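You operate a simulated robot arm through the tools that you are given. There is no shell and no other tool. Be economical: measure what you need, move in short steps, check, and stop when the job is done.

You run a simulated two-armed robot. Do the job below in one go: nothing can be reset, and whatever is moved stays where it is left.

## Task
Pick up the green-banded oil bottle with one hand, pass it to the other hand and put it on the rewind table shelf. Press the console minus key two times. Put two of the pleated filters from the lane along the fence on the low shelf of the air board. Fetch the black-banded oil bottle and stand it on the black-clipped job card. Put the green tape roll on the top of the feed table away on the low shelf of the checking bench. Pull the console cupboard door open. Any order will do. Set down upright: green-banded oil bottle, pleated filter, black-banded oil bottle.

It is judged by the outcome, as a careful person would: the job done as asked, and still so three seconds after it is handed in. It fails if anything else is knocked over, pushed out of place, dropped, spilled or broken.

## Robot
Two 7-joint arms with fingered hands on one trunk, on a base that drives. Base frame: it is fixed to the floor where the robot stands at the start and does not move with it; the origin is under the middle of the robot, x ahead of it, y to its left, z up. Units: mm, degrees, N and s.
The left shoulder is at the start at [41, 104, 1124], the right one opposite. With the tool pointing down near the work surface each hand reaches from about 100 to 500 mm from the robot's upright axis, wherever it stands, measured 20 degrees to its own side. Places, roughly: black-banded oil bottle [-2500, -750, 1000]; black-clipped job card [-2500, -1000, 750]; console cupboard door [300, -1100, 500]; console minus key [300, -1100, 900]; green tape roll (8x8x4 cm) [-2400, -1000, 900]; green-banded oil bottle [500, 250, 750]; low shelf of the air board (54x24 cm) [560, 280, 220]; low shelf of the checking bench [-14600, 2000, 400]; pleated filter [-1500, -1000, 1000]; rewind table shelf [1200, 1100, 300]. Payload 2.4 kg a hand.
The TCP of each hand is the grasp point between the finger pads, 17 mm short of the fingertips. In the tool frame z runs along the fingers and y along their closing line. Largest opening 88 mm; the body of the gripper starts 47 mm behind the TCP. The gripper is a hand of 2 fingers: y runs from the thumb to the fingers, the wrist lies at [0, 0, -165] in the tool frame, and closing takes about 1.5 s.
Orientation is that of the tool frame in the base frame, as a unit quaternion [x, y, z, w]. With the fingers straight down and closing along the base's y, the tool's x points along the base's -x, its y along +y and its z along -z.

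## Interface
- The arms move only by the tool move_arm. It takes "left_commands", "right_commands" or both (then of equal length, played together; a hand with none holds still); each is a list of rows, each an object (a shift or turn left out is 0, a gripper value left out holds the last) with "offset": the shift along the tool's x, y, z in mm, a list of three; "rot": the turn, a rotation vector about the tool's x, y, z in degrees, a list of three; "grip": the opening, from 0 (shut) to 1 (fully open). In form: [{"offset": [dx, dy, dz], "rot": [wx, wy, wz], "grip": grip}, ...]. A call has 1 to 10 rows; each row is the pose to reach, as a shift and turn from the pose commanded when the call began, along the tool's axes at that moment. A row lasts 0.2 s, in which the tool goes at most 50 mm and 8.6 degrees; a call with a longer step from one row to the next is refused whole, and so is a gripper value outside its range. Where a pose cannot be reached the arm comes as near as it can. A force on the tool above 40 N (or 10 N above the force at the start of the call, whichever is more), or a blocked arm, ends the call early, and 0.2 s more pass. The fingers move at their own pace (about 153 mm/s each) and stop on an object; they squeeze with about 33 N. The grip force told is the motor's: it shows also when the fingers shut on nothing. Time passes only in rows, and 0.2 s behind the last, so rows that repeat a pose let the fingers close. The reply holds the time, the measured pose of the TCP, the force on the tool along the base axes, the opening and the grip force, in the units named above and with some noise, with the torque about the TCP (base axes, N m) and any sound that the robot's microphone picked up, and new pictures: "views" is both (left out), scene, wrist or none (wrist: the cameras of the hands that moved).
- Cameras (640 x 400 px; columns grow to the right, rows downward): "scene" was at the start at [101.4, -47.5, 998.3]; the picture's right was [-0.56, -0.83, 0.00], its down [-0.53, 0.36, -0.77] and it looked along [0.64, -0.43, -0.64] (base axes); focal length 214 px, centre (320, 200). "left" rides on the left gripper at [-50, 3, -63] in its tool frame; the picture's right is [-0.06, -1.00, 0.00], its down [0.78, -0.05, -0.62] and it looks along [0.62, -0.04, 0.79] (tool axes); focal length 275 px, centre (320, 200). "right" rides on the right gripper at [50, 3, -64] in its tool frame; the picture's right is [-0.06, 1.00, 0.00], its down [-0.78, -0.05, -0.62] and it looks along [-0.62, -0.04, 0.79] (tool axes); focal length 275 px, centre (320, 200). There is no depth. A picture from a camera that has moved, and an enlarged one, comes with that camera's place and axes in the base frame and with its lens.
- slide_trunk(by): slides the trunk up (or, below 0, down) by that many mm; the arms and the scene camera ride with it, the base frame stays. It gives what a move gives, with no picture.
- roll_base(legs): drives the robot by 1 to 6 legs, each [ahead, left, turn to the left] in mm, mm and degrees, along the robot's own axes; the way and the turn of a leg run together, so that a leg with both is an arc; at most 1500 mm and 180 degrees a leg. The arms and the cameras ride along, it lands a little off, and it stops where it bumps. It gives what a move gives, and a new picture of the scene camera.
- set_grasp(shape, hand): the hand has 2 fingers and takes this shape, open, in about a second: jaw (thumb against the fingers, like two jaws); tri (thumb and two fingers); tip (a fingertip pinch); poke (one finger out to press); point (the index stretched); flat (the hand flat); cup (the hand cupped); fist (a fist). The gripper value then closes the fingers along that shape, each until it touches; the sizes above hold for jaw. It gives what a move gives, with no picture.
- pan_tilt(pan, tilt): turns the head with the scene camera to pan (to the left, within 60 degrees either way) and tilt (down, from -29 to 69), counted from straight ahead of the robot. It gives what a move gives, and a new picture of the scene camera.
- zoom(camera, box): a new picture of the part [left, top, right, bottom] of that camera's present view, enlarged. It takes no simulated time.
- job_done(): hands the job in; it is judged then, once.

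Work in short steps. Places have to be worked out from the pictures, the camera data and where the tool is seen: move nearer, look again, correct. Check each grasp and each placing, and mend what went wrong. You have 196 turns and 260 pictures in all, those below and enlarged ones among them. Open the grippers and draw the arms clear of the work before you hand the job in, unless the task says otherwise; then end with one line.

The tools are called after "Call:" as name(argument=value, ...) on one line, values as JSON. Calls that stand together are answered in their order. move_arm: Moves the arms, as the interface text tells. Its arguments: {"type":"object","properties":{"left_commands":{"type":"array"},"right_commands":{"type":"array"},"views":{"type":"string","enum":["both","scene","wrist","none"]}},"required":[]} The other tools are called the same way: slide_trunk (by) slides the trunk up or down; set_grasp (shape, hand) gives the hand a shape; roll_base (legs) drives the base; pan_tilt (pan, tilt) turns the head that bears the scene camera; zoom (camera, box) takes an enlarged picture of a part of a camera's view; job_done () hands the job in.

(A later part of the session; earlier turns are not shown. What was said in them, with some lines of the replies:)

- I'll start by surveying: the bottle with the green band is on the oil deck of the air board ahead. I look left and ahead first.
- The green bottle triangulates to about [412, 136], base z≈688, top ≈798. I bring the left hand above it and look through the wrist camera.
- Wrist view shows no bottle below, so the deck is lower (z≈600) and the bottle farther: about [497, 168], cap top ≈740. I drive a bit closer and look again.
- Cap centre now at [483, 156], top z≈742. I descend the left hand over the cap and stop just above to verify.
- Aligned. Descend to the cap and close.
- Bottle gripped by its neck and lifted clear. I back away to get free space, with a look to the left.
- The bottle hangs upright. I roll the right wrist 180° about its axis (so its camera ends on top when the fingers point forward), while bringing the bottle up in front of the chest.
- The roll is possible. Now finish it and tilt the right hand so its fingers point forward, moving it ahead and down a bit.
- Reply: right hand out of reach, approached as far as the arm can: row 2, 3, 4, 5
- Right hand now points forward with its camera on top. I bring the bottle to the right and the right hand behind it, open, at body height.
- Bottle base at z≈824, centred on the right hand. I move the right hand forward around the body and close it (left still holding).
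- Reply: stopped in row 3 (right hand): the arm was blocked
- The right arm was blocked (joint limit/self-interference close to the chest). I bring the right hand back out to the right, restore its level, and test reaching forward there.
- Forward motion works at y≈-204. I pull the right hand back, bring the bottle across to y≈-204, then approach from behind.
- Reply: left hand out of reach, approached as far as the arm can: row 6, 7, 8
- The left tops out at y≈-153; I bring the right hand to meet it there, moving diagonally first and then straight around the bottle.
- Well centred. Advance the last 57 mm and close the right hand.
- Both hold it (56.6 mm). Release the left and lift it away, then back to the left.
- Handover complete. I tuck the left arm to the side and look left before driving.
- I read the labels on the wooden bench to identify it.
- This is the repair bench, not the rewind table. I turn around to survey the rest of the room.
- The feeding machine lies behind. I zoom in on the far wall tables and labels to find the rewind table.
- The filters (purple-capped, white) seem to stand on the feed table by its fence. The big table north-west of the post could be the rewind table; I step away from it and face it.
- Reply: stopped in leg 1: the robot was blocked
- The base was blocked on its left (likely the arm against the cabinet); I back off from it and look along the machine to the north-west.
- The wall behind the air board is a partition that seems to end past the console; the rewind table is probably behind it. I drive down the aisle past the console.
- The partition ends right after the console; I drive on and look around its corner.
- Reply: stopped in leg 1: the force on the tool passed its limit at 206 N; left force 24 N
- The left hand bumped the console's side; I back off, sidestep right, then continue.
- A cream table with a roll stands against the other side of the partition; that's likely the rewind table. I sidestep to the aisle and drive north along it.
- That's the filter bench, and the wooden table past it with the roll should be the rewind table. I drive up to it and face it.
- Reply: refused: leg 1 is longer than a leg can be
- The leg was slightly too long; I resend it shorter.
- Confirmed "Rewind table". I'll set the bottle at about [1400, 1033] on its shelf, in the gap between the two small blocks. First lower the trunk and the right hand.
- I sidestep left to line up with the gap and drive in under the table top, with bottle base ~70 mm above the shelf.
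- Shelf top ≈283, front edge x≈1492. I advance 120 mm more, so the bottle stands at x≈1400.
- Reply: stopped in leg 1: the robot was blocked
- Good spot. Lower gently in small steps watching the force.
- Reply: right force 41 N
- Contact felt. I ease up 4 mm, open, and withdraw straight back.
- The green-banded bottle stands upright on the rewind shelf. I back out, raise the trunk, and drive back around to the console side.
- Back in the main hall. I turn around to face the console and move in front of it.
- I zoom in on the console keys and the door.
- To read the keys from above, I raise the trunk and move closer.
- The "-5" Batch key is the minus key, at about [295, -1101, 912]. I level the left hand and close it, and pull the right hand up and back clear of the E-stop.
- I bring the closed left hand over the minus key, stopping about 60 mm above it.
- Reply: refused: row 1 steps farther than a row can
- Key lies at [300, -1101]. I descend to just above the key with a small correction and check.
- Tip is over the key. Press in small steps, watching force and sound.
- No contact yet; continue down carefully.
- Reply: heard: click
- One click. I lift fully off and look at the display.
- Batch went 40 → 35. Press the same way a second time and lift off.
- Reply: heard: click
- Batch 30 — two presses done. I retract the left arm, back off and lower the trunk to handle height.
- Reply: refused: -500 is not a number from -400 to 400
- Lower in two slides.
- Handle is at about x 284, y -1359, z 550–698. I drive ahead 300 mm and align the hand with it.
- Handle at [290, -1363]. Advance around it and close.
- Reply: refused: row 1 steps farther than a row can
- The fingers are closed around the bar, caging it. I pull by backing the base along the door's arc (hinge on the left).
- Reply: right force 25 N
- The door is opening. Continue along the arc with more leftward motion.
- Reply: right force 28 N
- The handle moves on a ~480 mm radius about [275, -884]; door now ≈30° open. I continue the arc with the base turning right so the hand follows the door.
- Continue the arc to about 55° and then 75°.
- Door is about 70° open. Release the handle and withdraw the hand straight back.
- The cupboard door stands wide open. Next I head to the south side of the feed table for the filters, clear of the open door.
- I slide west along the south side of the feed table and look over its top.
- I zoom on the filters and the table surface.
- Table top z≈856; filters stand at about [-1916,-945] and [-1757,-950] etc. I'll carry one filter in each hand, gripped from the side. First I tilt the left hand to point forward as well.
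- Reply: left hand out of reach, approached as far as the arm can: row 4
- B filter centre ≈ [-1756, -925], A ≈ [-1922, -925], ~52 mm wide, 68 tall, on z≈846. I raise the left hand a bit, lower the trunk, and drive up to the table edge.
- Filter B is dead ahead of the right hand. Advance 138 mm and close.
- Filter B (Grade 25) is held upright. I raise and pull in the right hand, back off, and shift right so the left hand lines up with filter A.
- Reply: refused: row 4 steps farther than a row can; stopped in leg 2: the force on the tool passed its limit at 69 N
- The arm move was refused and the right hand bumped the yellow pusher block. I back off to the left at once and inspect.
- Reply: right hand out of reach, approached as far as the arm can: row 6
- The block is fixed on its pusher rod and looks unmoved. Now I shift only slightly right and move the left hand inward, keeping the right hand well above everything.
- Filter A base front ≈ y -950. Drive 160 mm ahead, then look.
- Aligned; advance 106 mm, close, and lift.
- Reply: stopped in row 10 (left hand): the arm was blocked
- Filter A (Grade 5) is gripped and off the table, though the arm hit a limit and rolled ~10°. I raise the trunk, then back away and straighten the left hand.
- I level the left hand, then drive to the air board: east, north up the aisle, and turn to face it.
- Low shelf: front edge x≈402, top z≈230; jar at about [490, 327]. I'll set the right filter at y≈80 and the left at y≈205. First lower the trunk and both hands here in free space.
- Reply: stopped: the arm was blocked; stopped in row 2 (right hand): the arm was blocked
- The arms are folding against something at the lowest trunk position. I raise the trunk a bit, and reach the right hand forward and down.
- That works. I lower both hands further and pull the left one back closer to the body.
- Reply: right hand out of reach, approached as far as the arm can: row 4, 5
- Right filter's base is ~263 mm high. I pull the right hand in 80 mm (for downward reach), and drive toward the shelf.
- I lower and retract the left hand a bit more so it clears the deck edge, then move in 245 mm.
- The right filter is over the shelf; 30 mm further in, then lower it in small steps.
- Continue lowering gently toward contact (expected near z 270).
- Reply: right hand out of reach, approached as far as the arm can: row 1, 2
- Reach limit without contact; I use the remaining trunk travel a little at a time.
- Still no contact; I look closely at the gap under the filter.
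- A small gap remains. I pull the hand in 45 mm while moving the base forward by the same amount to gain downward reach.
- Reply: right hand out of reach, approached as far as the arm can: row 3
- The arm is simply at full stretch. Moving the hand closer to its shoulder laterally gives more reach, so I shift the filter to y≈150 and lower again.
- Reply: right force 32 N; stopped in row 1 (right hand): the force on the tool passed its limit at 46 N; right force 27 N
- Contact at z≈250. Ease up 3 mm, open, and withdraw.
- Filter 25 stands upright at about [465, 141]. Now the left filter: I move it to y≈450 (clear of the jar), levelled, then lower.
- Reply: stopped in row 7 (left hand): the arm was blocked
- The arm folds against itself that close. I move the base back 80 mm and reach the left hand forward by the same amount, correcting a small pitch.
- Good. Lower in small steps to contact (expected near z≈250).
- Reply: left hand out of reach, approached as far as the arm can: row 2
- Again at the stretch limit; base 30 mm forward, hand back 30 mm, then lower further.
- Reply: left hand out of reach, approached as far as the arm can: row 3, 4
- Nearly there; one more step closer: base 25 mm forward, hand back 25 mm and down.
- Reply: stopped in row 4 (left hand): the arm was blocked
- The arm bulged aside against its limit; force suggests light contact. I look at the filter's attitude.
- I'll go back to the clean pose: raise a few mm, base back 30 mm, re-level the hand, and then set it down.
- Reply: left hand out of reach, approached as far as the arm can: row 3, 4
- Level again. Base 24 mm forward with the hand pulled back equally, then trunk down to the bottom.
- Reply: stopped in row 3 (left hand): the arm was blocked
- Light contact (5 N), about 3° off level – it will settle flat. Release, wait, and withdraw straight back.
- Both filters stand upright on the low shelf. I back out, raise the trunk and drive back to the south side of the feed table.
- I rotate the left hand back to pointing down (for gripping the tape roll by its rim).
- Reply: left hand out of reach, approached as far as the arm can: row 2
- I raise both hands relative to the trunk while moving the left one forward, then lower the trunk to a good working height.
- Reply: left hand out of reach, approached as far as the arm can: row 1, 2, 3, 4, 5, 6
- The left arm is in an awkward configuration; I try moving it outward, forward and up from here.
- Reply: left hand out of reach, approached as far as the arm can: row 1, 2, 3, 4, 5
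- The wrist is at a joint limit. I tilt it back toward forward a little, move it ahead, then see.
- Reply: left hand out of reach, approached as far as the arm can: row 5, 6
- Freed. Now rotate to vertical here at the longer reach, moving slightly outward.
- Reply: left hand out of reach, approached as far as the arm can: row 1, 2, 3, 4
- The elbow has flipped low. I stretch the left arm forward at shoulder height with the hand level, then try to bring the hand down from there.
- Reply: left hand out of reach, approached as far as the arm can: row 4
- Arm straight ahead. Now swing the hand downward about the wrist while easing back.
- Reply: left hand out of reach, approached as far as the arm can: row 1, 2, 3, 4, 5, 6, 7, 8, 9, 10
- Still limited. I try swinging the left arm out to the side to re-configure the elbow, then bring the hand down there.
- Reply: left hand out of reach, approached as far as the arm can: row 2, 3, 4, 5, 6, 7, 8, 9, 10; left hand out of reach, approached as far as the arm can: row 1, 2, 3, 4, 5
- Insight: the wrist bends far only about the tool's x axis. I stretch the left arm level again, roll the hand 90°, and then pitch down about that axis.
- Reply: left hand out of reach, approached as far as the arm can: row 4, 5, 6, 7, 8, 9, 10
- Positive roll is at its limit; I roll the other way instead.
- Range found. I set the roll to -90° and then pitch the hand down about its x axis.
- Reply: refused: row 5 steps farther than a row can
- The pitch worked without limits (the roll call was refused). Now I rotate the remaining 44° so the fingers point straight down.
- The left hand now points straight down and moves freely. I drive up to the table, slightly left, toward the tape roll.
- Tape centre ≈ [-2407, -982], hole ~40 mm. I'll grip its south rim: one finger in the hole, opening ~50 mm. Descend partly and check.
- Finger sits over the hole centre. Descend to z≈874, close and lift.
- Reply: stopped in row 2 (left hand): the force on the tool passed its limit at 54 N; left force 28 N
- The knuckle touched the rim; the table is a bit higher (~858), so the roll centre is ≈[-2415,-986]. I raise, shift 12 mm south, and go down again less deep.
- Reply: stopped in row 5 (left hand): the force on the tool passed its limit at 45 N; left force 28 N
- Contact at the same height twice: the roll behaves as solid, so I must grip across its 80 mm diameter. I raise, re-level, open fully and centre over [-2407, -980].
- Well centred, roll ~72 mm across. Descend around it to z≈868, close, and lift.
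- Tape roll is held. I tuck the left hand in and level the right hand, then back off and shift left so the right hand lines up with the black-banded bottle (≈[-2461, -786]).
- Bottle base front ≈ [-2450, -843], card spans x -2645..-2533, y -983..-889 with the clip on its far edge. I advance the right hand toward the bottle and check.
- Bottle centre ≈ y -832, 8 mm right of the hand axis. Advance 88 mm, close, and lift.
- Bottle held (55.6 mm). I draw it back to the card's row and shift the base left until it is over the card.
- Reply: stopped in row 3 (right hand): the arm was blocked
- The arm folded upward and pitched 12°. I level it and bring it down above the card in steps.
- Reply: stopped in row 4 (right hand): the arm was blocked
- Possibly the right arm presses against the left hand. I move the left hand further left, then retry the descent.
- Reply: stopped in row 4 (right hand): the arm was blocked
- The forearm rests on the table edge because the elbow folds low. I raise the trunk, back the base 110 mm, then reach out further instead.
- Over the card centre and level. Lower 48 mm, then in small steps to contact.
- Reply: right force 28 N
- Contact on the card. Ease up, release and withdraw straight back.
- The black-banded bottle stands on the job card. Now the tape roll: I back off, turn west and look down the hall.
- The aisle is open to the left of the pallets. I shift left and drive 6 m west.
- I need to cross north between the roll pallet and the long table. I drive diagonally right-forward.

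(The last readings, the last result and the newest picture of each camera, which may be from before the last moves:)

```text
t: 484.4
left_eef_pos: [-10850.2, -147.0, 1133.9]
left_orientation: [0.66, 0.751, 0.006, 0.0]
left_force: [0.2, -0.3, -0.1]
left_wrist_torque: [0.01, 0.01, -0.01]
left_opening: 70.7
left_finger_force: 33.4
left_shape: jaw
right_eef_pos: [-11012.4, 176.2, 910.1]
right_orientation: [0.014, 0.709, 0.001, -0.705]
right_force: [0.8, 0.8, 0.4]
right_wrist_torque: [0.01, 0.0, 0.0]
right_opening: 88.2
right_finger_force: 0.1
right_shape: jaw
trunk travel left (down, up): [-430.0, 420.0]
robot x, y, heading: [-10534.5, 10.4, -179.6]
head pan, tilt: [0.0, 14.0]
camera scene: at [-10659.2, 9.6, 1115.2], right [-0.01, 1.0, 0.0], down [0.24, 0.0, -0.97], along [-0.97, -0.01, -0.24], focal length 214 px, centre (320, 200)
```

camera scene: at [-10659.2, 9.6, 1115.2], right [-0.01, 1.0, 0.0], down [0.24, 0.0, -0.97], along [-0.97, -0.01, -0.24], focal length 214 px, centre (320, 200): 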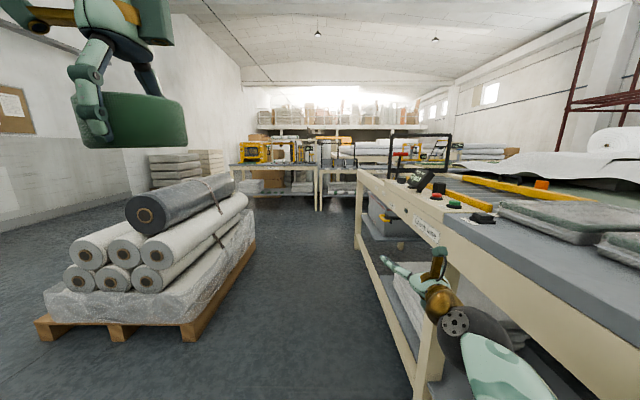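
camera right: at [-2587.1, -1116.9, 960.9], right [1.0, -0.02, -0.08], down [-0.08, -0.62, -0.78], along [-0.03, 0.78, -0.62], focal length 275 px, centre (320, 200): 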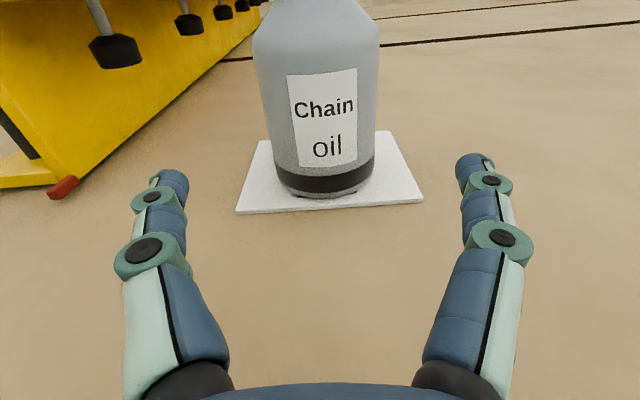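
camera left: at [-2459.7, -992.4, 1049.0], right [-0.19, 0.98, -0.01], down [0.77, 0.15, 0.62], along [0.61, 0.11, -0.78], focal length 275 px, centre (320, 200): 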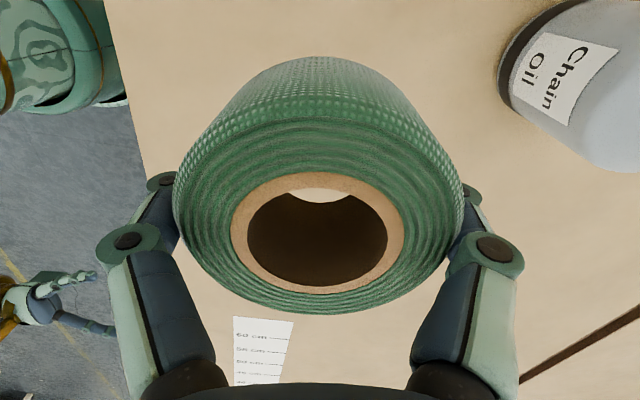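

I continue west between the pallet and the table, then look toward the benches at the end wall.

Call:
roll_base(legs=[[1400, -20, 0], [1200, 0, 0]])

Call:
pan_tilt(pan=-45, tilt=15)

```text
t: 497.0
left_eef_pos: [-13444.3, -87.5, 1134.2]
left_orientation: [0.67, 0.742, 0.005, 0.0]
left_force: [-0.2, -0.3, 0.2]
left_wrist_torque: [0.02, 0.02, -0.03]
left_opening: 70.8
left_finger_force: 32.6
left_shape: jaw
right_eef_pos: [-13598.4, 238.2, 910.0]
right_orientation: [0.022, 0.709, 0.01, -0.705]
right_force: [0.1, -1.1, -1.1]
right_wrist_torque: [-0.02, -0.01, -0.02]
right_opening: 87.8
right_finger_force: 0.2
right_shape: jaw
trunk travel left (down, up): [-430.0, 420.0]
robot x, y, heading: [-13128.3, 62.0, 178.9]
head pan, tilt: [0.0, 14.0]
camera scene: at [-13250.6, 64.5, 1115.2], right [0.02, 1.0, 0.0], down [0.24, 0.0, -0.97], along [-0.97, 0.02, -0.24], focal length 214 px, centre (320, 200)
```

scene: 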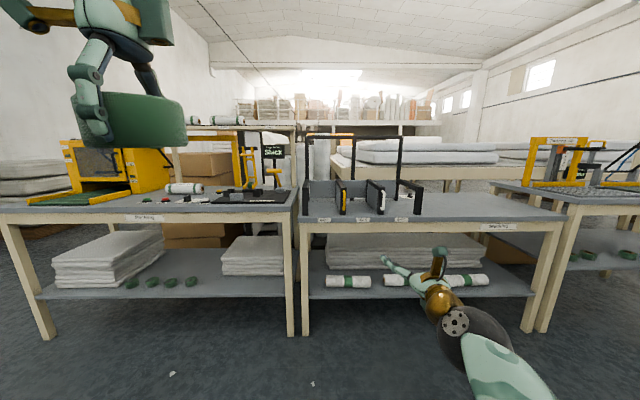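

```text
t: 498.1
left_eef_pos: [-13444.8, -87.0, 1133.3]
left_orientation: [0.669, 0.743, 0.005, 0.0]
left_force: [-0.1, -0.2, -0.7]
left_wrist_torque: [0.01, -0.03, 0.0]
left_opening: 70.7
left_finger_force: 33.0
left_shape: jaw
right_eef_pos: [-13599.4, 239.0, 909.2]
right_orientation: [0.022, 0.709, 0.01, -0.705]
right_force: [-0.1, 0.1, -0.2]
right_wrist_torque: [0.02, 0.01, 0.01]
right_opening: 87.8
right_finger_force: 0.1
right_shape: jaw
trunk travel left (down, up): [-430.0, 420.0]
robot x, y, heading: [-13125.4, 63.6, 179.1]
head pan, tilt: [-45.0, 15.0]
camera scene: at [-13224.7, 127.3, 1110.5], right [0.69, 0.72, 0.0], down [0.21, -0.2, -0.96], along [-0.69, 0.66, -0.29], focal length 214 px, centre (320, 200)
```

scene: 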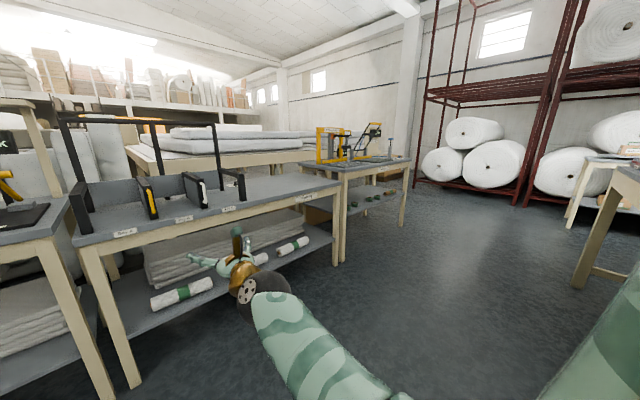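

The third bench (x≈-14335, y 1420–2670) should be the checking bench. I drive in front of it.

Call:
pan_tilt(pan=0, tilt=22)

Call:
roll_base(legs=[[330, 0, 1], [0, -1450, 0], [0, -400, 0]])

```text
t: 499.2
left_eef_pos: [-13445.0, -87.4, 1132.6]
left_orientation: [0.669, 0.743, 0.005, 0.001]
left_force: [-0.7, 0.6, -0.4]
left_wrist_torque: [-0.01, 0.02, 0.01]
left_opening: 70.5
left_finger_force: 33.2
left_shape: jaw
right_eef_pos: [-13599.5, 239.5, 910.4]
right_orientation: [0.023, 0.709, 0.009, -0.705]
right_force: [1.1, -0.2, 0.0]
right_wrist_torque: [-0.03, -0.04, 0.01]
right_opening: 87.8
right_finger_force: 0.0
right_shape: jaw
trunk travel left (down, up): [-430.0, 420.0]
robot x, y, heading: [-13130.1, 60.7, 179.0]
head pan, tilt: [0.0, 22.0]
camera scene: at [-13249.9, 64.5, 1102.2], right [0.02, 1.0, 0.0], down [0.37, -0.01, -0.93], along [-0.93, 0.02, -0.37], focal length 214 px, centre (320, 200)
```

scene: 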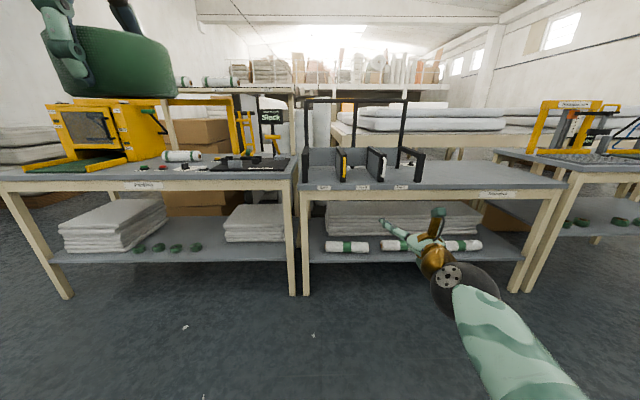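

```text
t: 510.4
left_eef_pos: [-13785.8, 1764.2, 1134.2]
left_orientation: [0.657, 0.754, 0.005, 0.0]
left_force: [-0.2, -0.6, -0.3]
left_wrist_torque: [0.02, 0.02, 0.01]
left_opening: 70.6
left_finger_force: 33.1
left_shape: jaw
right_eef_pos: [-13951.5, 2084.5, 910.3]
right_orientation: [0.011, 0.71, -0.004, -0.704]
right_force: [0.5, 0.1, -0.5]
right_wrist_torque: [-0.03, 0.0, 0.0]
right_opening: 88.0
right_finger_force: 0.0
right_shape: jaw
trunk travel left (down, up): [-430.0, 420.0]
robot x, y, heading: [-13475.5, 1923.0, -179.4]
head pan, tilt: [0.0, 22.0]
camera scene: at [-13596.6, 1921.5, 1102.2], right [-0.02, 1.0, 0.0], down [0.37, 0.01, -0.93], along [-0.93, -0.02, -0.37], focal length 214 px, centre (320, 200)
```

scene: 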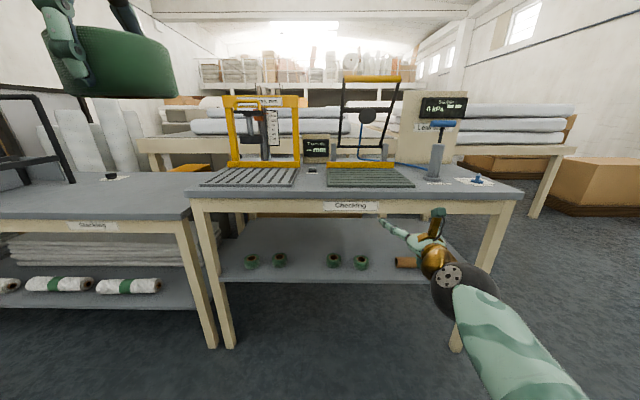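

Confirmed label "Checking"; its low shelf (z≈400) has a free gap at y≈1830 between rolls. I tuck the right hand back and out, then lower the trunk.

Call:
move_arm(right_commands=[{"offset": [10, 30, -35]}, {"offset": [20, 60, -70]}, {"offset": [30, 90, -105]}, {"offset": [40, 115, -140]}, {"offset": [50, 125, -180]}], views="none")

Call:
slide_trunk(by=-400)

Call:
move_arm(left_commands=[{"offset": [0, -10, 40]}, {"offset": [0, -20, 80]}, {"offset": [0, -30, 120]}, {"offset": [0, -40, 160]}, {"offset": [0, -50, 200]}], views="scene")

```text
t: 511.6
left_eef_pos: [-13786.2, 1762.6, 1135.0]
left_orientation: [0.658, 0.753, 0.006, 0.001]
left_force: [-0.5, -0.2, -0.5]
left_wrist_torque: [-0.03, 0.0, -0.01]
left_opening: 70.3
left_finger_force: 33.1
left_shape: jaw
right_eef_pos: [-13766.8, 2208.3, 959.9]
right_orientation: [0.011, 0.709, -0.002, -0.705]
right_force: [-0.4, -0.4, 0.1]
right_wrist_torque: [0.02, -0.02, -0.01]
right_opening: 87.7
right_finger_force: 0.1
right_shape: jaw
trunk travel left (down, up): [-430.0, 420.0]
robot x, y, heading: [-13474.1, 1920.7, -178.9]
head pan, tilt: [0.0, 22.0]
```

```text
t: 515.4
left_eef_pos: [-13785.1, 1763.8, 735.0]
left_orientation: [0.658, 0.753, 0.006, -0.001]
left_force: [-0.6, 0.3, -0.7]
left_wrist_torque: [0.0, 0.0, 0.04]
left_opening: 70.6
left_finger_force: 33.2
left_shape: jaw
right_eef_pos: [-13769.9, 2208.0, 559.1]
right_orientation: [0.011, 0.709, -0.003, -0.705]
right_force: [0.3, 0.5, -0.2]
right_wrist_torque: [-0.01, 0.03, 0.01]
right_opening: 87.9
right_finger_force: 0.1
right_shape: jaw
trunk travel left (down, up): [-30.0, 820.0]
robot x, y, heading: [-13474.6, 1922.5, -178.9]
head pan, tilt: [0.0, 22.0]
```

```text
t: 516.6
left_eef_pos: [-13833.2, 1757.1, 532.4]
left_orientation: [0.657, 0.754, 0.004, -0.001]
left_force: [-0.5, 0.0, -0.3]
left_wrist_torque: [0.0, -0.04, 0.02]
left_opening: 70.5
left_finger_force: 32.9
left_shape: jaw
right_eef_pos: [-13771.2, 2207.6, 558.3]
right_orientation: [0.011, 0.709, -0.003, -0.705]
right_force: [0.3, -0.1, -0.1]
right_wrist_torque: [0.01, 0.01, 0.01]
right_opening: 88.0
right_finger_force: 0.1
right_shape: jaw
trunk travel left (down, up): [-30.0, 820.0]
robot x, y, heading: [-13473.5, 1921.2, -179.0]
head pan, tilt: [0.0, 22.0]
camera scene: at [-13613.7, 1921.0, 706.1], right [-0.02, 1.0, 0.0], down [0.37, 0.01, -0.93], along [-0.93, -0.02, -0.37], focal length 214 px, centre (320, 200)
```

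scene: 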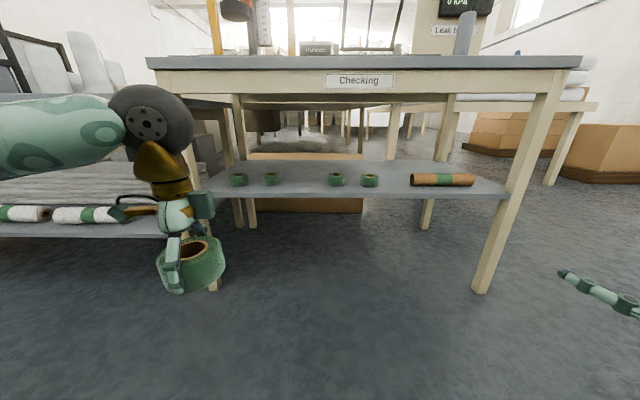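

Shelf top ≈445, front edge x≈-14315; free gap centred y≈1845. Tape bottom is at ≈512, so I drive in over the shelf edge.

Call:
roll_base(legs=[[440, -95, -0.9]])

```text
t: 519.3
left_eef_pos: [-14274.2, 1839.7, 532.4]
left_orientation: [0.655, 0.755, 0.005, 0.0]
left_force: [0.2, -0.1, -0.4]
left_wrist_torque: [-0.02, 0.0, 0.02]
left_opening: 70.2
left_finger_force: 32.9
left_shape: jaw
right_eef_pos: [-14215.2, 2292.1, 559.6]
right_orientation: [0.008, 0.71, -0.006, -0.705]
right_force: [-0.6, 0.5, 0.5]
right_wrist_torque: [0.01, -0.03, -0.01]
right_opening: 87.9
right_finger_force: 0.1
right_shape: jaw
trunk travel left (down, up): [-30.0, 820.0]
robot x, y, heading: [-13916.4, 2011.0, -178.6]
head pan, tilt: [0.0, 22.0]
camera scene: at [-14055.3, 2006.2, 706.1], right [-0.02, 1.0, 0.0], down [0.37, 0.01, -0.93], along [-0.93, -0.02, -0.37], focal length 214 px, centre (320, 200)
```

scene: 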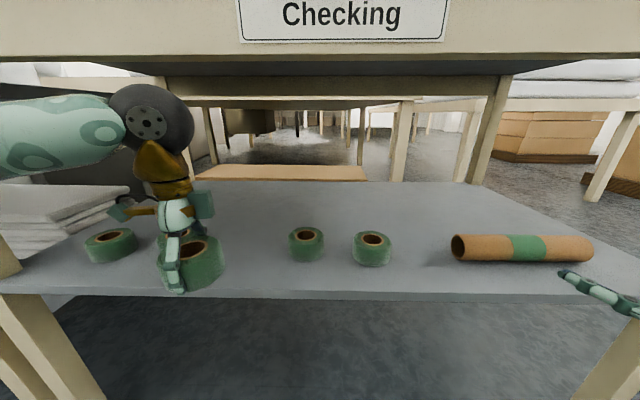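

Aligned in the gap (tape y≈1840, rolls at ≈1710 and 1968). I move in 125 mm more and begin lowering.

Call:
roll_base(legs=[[85, 0, 0]])

Call:
move_arm(left_commands=[{"offset": [0, -20, 10]}, {"offset": [0, -40, 25]}, {"offset": [0, -40, 45]}], views="scene")

```text
t: 520.4
left_eef_pos: [-14357.2, 1839.2, 531.9]
left_orientation: [0.655, 0.755, 0.006, 0.0]
left_force: [-0.7, -0.3, 0.1]
left_wrist_torque: [-0.01, 0.01, 0.02]
left_opening: 70.6
left_finger_force: 33.1
left_shape: jaw
right_eef_pos: [-14298.4, 2291.0, 559.2]
right_orientation: [0.009, 0.71, -0.005, -0.704]
right_force: [0.9, 0.1, -0.5]
right_wrist_torque: [-0.01, 0.0, -0.01]
right_opening: 88.0
right_finger_force: 0.1
right_shape: jaw
trunk travel left (down, up): [-30.0, 820.0]
robot x, y, heading: [-14001.7, 2005.3, -178.8]
head pan, tilt: [0.0, 22.0]
camera scene: at [-14139.5, 2004.3, 706.1], right [-0.02, 1.0, 0.0], down [0.37, 0.01, -0.93], along [-0.93, -0.02, -0.37], focal length 214 px, centre (320, 200)
```

scene: 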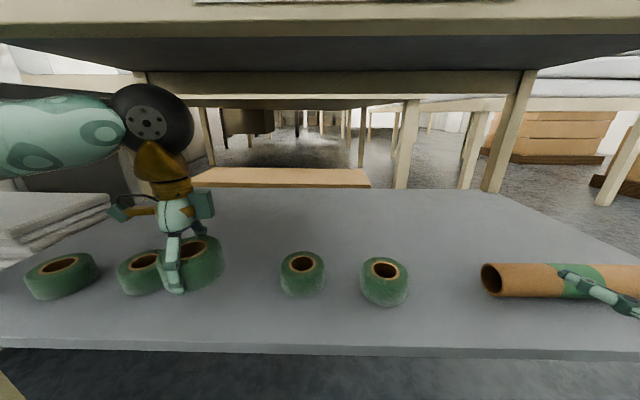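

```text
t: 521.2
left_eef_pos: [-14398.0, 1833.2, 487.2]
left_orientation: [0.655, 0.756, 0.005, 0.0]
left_force: [-0.1, 0.3, 0.1]
left_wrist_torque: [-0.01, 0.04, 0.01]
left_opening: 70.3
left_finger_force: 33.5
left_shape: jaw
right_eef_pos: [-14298.5, 2290.0, 558.8]
right_orientation: [0.009, 0.71, -0.005, -0.704]
right_force: [0.3, -0.1, -0.5]
right_wrist_torque: [-0.02, 0.0, -0.04]
right_opening: 87.9
right_finger_force: 0.1
right_shape: jaw
trunk travel left (down, up): [-30.0, 820.0]
robot x, y, heading: [-13999.5, 2008.1, -178.7]
head pan, tilt: [0.0, 22.0]
camera scene: at [-14139.5, 2004.3, 706.1], right [-0.02, 1.0, 0.0], down [0.37, 0.01, -0.93], along [-0.93, -0.02, -0.37], focal length 214 px, centre (320, 200)
```

scene: 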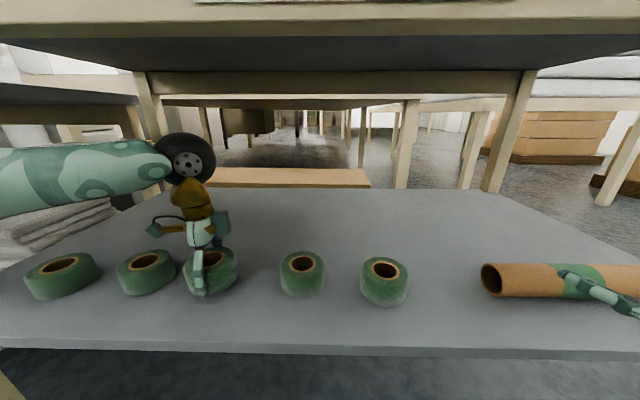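

Clear on both sides. Lower gently to contact.

Call:
move_arm(left_commands=[{"offset": [0, 0, 8]}, {"offset": [0, 0, 14]}, {"offset": [0, 0, 18]}, {"offset": [0, 0, 22]}], views="none")

Call:
move_arm(left_commands=[{"offset": [0, 0, 3]}, {"offset": [0, 0, 6]}], views="none")

```text
t: 522.2
left_eef_pos: [-14396.9, 1835.5, 468.1]
left_orientation: [0.654, 0.756, 0.004, -0.002]
left_force: [5.2, -1.8, 29.8]
left_wrist_torque: [-0.15, 0.63, 0.06]
left_opening: 66.6
left_finger_force: 33.1
left_shape: jaw
right_eef_pos: [-14297.7, 2290.9, 558.3]
right_orientation: [0.01, 0.709, -0.006, -0.705]
right_force: [-0.2, 0.3, 0.4]
right_wrist_torque: [0.01, 0.0, -0.02]
right_opening: 87.8
right_finger_force: 0.0
right_shape: jaw
trunk travel left (down, up): [-30.0, 820.0]
robot x, y, heading: [-14000.4, 2005.0, -178.8]
head pan, tilt: [0.0, 22.0]
```

```text
t: 522.6
left_eef_pos: [-14397.5, 1834.2, 466.5]
left_orientation: [0.655, 0.756, 0.004, -0.004]
left_force: [7.6, 0.1, 24.9]
left_wrist_torque: [-0.13, 0.44, 0.07]
left_opening: 63.9
left_finger_force: 32.7
left_shape: jaw
right_eef_pos: [-14296.0, 2290.1, 559.1]
right_orientation: [0.008, 0.709, -0.006, -0.705]
right_force: [0.0, -0.5, 0.2]
right_wrist_torque: [0.02, 0.0, 0.02]
right_opening: 87.8
right_finger_force: 0.1
right_shape: jaw
trunk travel left (down, up): [-30.0, 820.0]
robot x, y, heading: [-13997.2, 2002.8, -178.5]
head pan, tilt: [0.0, 22.0]
stopped in row 1 (left hand): the force on the tool passed its limit at 43 N (the readings are from after the stop); the commanded pose is now the measured one
```

Contact with the shelf. Ease up 4 mm, open, and lift straight off.

Call:
move_arm(left_commands=[{"offset": [0, 0, -4]}, {"offset": [0, 0, -4], "grip": 1}, {"offset": [0, 0, -4]}, {"offset": [0, 0, -4]}, {"offset": [0, 0, -4]}, {"offset": [0, 0, -25]}, {"offset": [0, 0, -55]}, {"offset": [0, 0, -75]}], views="scene")

```text
t: 524.4
left_eef_pos: [-14399.6, 1833.5, 539.9]
left_orientation: [0.654, 0.756, 0.006, -0.001]
left_force: [0.0, 0.4, 0.2]
left_wrist_torque: [-0.02, -0.02, -0.01]
left_opening: 87.9
left_finger_force: 0.0
left_shape: jaw
right_eef_pos: [-14298.1, 2290.5, 557.6]
right_orientation: [0.008, 0.71, -0.006, -0.705]
right_force: [-0.8, -1.1, 0.1]
right_wrist_torque: [0.0, 0.0, 0.03]
right_opening: 88.1
right_finger_force: 0.0
right_shape: jaw
trunk travel left (down, up): [-30.0, 820.0]
robot x, y, heading: [-14001.6, 2009.1, -178.8]
head pan, tilt: [0.0, 22.0]
camera scene: at [-14139.4, 2004.3, 706.1], right [-0.02, 1.0, 0.0], down [0.37, 0.01, -0.93], along [-0.93, -0.02, -0.37], focal length 214 px, centre (320, 200)
```

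scene: 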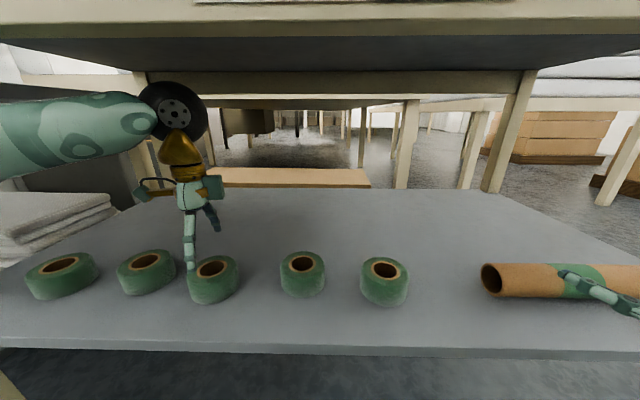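

The tape lies flat on the low shelf. I back the robot clear of the bench.

Call:
roll_base(legs=[[-450, 0, 0]])

```text
t: 527.0
left_eef_pos: [-13962.6, 1845.6, 539.4]
left_orientation: [0.657, 0.754, 0.004, -0.001]
left_force: [-0.7, 0.8, -0.9]
left_wrist_torque: [-0.06, -0.04, -0.02]
left_opening: 88.0
left_finger_force: 0.0
left_shape: jaw
right_eef_pos: [-13861.7, 2300.5, 558.6]
right_orientation: [0.011, 0.71, -0.003, -0.704]
right_force: [0.9, -0.7, 0.5]
right_wrist_torque: [0.01, 0.02, 0.04]
right_opening: 88.2
right_finger_force: 0.0
right_shape: jaw
trunk travel left (down, up): [-30.0, 820.0]
robot x, y, heading: [-13565.2, 2011.9, -178.7]
head pan, tilt: [0.0, 22.0]
camera scene: at [-13704.2, 2013.9, 706.1], right [-0.02, 1.0, 0.0], down [0.37, 0.01, -0.93], along [-0.93, -0.02, -0.37], focal length 214 px, centre (320, 200)
```

scene: 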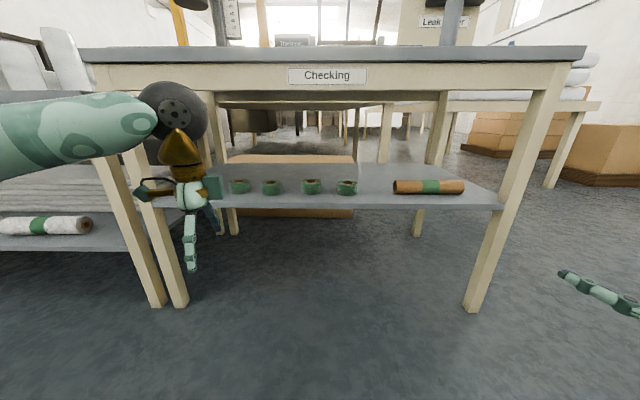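

All tasks are done, both grippers are open, and the arms are clear, so I hand the job in.

Call:
job_done()

```text
The job is handed in.
```

I finished all six tasks and handed the job in. The robot bumped four things on the way: a block near the electrical cabinet, the rewind table, the console's side and the yellow pusher block. I saw no damage, but only checked the pusher block, which looked unmoved.
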